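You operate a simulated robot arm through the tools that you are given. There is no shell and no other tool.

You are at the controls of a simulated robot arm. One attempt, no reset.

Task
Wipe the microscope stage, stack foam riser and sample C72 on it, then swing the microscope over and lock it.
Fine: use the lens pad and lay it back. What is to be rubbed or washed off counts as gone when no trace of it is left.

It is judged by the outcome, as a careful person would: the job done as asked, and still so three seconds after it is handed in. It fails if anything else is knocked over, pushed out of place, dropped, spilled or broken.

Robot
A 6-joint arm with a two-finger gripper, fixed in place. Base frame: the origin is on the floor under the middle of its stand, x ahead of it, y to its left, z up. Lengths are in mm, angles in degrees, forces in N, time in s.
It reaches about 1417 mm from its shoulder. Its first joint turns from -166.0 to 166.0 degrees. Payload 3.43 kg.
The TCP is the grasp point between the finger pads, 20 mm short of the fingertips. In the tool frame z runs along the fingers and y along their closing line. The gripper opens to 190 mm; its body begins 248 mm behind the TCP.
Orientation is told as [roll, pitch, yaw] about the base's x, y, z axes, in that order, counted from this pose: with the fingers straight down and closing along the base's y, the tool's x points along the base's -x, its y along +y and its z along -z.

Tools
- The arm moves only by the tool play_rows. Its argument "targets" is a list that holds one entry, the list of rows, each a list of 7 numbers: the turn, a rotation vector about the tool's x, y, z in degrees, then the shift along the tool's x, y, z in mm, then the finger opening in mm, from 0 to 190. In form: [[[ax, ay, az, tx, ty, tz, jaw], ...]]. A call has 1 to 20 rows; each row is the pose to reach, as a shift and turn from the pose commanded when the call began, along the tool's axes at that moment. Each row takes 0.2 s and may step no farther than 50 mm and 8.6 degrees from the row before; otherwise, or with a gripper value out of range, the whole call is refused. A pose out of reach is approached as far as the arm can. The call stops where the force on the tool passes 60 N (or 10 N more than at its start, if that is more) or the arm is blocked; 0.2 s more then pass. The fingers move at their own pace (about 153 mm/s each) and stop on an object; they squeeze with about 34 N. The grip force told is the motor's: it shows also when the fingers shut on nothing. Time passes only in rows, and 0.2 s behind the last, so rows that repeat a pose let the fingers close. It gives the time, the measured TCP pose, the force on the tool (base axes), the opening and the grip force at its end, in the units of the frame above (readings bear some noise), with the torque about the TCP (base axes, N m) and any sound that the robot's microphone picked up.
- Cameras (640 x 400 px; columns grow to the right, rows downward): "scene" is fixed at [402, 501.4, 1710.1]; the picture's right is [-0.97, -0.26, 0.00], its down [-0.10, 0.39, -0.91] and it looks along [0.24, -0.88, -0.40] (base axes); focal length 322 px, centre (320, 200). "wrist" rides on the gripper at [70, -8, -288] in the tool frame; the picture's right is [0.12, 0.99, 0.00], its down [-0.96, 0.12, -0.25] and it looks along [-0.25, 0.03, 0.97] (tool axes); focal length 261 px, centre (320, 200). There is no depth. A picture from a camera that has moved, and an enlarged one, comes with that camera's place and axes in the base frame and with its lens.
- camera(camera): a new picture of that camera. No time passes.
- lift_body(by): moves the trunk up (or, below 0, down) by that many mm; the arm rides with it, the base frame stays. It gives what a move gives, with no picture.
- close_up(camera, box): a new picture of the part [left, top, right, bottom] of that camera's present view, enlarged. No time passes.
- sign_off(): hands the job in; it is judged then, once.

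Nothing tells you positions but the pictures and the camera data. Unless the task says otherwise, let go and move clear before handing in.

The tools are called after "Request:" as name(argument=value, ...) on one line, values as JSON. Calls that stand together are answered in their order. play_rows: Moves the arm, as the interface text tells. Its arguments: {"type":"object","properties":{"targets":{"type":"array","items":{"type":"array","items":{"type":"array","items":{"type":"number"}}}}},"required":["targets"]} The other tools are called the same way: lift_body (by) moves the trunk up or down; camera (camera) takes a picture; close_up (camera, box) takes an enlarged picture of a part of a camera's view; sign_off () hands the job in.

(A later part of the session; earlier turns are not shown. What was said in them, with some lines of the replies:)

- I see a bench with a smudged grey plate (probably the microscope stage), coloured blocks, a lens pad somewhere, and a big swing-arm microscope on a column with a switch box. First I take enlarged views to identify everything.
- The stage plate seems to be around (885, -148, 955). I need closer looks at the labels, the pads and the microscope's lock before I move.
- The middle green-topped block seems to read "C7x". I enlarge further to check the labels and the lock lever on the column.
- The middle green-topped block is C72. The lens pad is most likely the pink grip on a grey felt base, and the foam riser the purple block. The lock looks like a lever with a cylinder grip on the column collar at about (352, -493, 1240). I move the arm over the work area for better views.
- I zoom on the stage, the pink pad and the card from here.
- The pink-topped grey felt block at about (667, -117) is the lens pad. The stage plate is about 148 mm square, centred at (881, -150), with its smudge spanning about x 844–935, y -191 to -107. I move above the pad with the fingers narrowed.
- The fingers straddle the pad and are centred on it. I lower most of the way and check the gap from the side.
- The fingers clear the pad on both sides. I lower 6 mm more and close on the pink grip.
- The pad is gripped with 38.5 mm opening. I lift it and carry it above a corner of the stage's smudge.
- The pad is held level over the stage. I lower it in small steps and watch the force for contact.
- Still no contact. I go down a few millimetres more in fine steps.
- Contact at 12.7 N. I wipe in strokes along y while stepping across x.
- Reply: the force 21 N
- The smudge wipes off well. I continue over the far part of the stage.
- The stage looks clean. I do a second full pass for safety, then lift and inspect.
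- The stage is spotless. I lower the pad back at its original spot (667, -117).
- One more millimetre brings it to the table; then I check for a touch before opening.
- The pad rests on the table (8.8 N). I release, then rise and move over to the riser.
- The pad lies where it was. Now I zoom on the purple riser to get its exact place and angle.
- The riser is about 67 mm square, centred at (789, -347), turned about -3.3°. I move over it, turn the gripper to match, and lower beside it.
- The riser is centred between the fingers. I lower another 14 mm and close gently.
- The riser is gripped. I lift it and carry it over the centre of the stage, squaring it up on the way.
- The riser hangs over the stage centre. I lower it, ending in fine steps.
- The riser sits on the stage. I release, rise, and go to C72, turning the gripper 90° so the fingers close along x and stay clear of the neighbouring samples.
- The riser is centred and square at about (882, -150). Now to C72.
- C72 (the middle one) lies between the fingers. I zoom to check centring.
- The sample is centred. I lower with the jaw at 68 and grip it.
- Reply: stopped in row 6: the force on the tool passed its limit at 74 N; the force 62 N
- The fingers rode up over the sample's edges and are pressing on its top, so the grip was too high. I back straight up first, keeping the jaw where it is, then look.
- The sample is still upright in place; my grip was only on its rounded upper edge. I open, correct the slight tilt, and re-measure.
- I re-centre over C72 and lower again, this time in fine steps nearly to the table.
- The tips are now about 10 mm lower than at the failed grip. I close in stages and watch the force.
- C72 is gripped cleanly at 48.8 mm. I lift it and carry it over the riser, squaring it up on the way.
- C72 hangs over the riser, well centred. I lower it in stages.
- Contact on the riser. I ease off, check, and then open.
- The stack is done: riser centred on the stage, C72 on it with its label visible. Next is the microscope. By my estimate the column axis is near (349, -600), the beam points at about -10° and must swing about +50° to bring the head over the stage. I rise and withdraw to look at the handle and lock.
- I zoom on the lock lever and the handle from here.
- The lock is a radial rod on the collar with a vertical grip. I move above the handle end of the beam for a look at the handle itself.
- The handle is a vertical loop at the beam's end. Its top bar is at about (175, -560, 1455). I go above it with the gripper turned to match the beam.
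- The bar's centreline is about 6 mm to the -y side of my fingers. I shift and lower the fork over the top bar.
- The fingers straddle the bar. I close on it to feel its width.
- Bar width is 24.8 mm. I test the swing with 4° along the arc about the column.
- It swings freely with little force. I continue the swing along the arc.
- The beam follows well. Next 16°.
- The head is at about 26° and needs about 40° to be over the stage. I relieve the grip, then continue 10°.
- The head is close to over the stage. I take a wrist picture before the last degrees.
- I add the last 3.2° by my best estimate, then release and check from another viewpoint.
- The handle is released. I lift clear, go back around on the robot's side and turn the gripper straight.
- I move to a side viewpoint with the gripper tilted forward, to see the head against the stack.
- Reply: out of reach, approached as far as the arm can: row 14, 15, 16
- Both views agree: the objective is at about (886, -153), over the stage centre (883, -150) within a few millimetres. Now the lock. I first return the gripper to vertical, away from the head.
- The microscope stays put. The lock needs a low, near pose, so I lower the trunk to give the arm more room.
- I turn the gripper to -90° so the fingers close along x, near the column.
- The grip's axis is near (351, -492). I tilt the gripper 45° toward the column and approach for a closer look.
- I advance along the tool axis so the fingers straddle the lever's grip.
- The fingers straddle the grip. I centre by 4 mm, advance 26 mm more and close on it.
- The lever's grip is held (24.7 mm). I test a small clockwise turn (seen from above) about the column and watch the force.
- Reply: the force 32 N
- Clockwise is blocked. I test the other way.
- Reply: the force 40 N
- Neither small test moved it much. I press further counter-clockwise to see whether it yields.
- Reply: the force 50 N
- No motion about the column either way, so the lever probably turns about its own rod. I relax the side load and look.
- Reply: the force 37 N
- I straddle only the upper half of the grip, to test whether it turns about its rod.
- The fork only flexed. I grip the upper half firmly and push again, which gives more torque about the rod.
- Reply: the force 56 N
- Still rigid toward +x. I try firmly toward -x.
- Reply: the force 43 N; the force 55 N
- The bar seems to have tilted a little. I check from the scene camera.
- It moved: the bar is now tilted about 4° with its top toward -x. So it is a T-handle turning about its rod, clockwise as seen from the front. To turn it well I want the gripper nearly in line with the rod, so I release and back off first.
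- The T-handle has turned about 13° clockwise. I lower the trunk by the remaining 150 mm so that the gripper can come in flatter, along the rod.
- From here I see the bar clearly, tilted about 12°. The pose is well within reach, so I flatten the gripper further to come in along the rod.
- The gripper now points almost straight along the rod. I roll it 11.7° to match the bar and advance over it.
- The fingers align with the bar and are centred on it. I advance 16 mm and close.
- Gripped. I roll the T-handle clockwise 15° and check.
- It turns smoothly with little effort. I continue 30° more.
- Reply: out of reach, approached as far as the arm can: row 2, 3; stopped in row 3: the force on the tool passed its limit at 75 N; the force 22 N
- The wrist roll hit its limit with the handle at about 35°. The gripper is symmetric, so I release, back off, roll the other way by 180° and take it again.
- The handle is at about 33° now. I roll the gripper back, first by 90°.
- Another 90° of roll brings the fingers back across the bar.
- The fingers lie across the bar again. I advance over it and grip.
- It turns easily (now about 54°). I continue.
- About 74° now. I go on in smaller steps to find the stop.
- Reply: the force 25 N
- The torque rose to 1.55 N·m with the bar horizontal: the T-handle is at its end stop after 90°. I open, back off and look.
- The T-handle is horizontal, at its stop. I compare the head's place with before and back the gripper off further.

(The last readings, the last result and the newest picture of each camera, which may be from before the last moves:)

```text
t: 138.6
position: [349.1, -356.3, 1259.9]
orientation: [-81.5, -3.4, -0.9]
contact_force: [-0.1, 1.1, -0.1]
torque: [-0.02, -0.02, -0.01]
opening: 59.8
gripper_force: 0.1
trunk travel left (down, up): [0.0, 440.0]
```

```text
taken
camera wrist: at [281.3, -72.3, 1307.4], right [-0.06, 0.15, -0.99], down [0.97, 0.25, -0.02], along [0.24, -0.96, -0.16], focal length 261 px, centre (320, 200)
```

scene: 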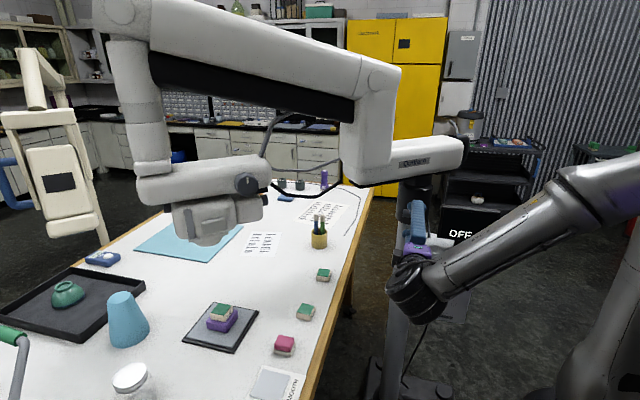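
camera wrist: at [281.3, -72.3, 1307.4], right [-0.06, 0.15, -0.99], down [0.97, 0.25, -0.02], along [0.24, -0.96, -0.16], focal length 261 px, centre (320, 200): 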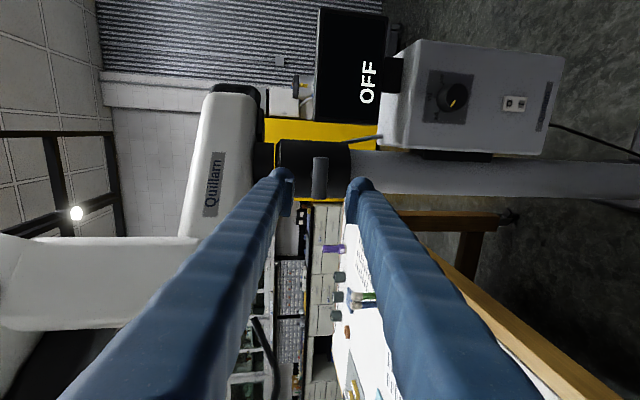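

The head has not moved. A last check of the bench, stack and stage before handing in.

Request:
close_up(camera="scene", box=[170, 260, 350, 375])

Request:
close_up(camera="scene", box=[180, 290, 265, 360])

Request:
close_up(camera="scene", box=[380, 170, 470, 250])

```text
3.48 times, centred on (260, 318) of scene
camera zoom: at [402.0, 501.4, 1710.1], right [-0.97, -0.26, 0.0], down [-0.1, 0.39, -0.91], along [0.24, -0.88, -0.4], focal length 1122 px, centre (529, -209)
```

zoom: 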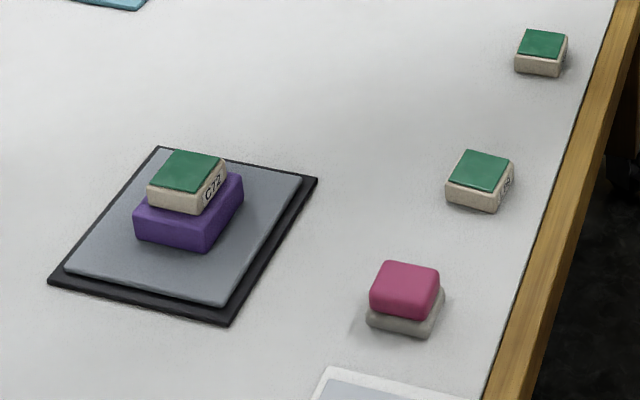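

```text
5.71 times, centred on (222, 325) of scene
camera zoom: at [402.0, 501.4, 1710.1], right [-0.97, -0.26, 0.0], down [-0.1, 0.39, -0.91], along [0.24, -0.88, -0.4], focal length 1843 px, centre (877, -514)
```

zoom: 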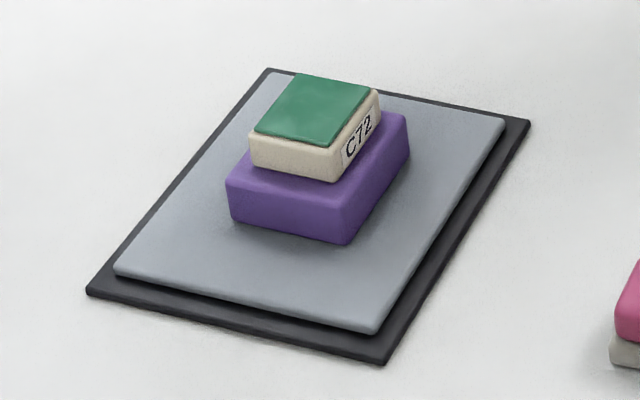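

```text
5.00 times, centred on (425, 210) of scene
camera zoom: at [402.0, 501.4, 1710.1], right [-0.97, -0.26, 0.0], down [-0.1, 0.39, -0.91], along [0.24, -0.88, -0.4], focal length 1613 px, centre (-205, 150)
```

zoom: 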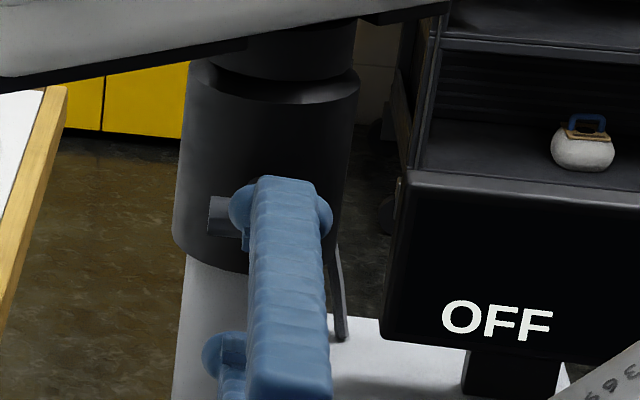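

The stage is clean, C72 sits on the riser, and the lens pad is back in its place. The head is over the stage, the T-handle is at its locked stop, and the gripper is clear. I hand in.

Request:
sign_off()

```text
The job is handed in.
```

The job is handed in. The stage is wiped, the riser and C72 are stacked on it, and the microscope is swung over and locked.

- **Stage:** I wiped it with the lens pad in two full passes and could see no trace of the smudge. The pad is back where it was.
- **Stack:** I took the purple block to be the foam riser, since nothing on it is labelled. It sits centred on the stage, with C72 on top, label visible. My first grip on C72 slid up onto its top and pressed on it. It looked undamaged, and I gripped it again lower.
- **Microscope:** two camera views put the lens at about (886, -153) and the stage centre at (883, -150), so it is within a few millimetres. It had not shifted after I worked the lock.
- **Lock:** the T-handle on the column collar is turned 90° to its end stop. I did not push on the microscope afterwards to check that it holds.

Nothing else looked disturbed in the last views of the bench, and the gripper is open and about 100 mm clear of the lock.
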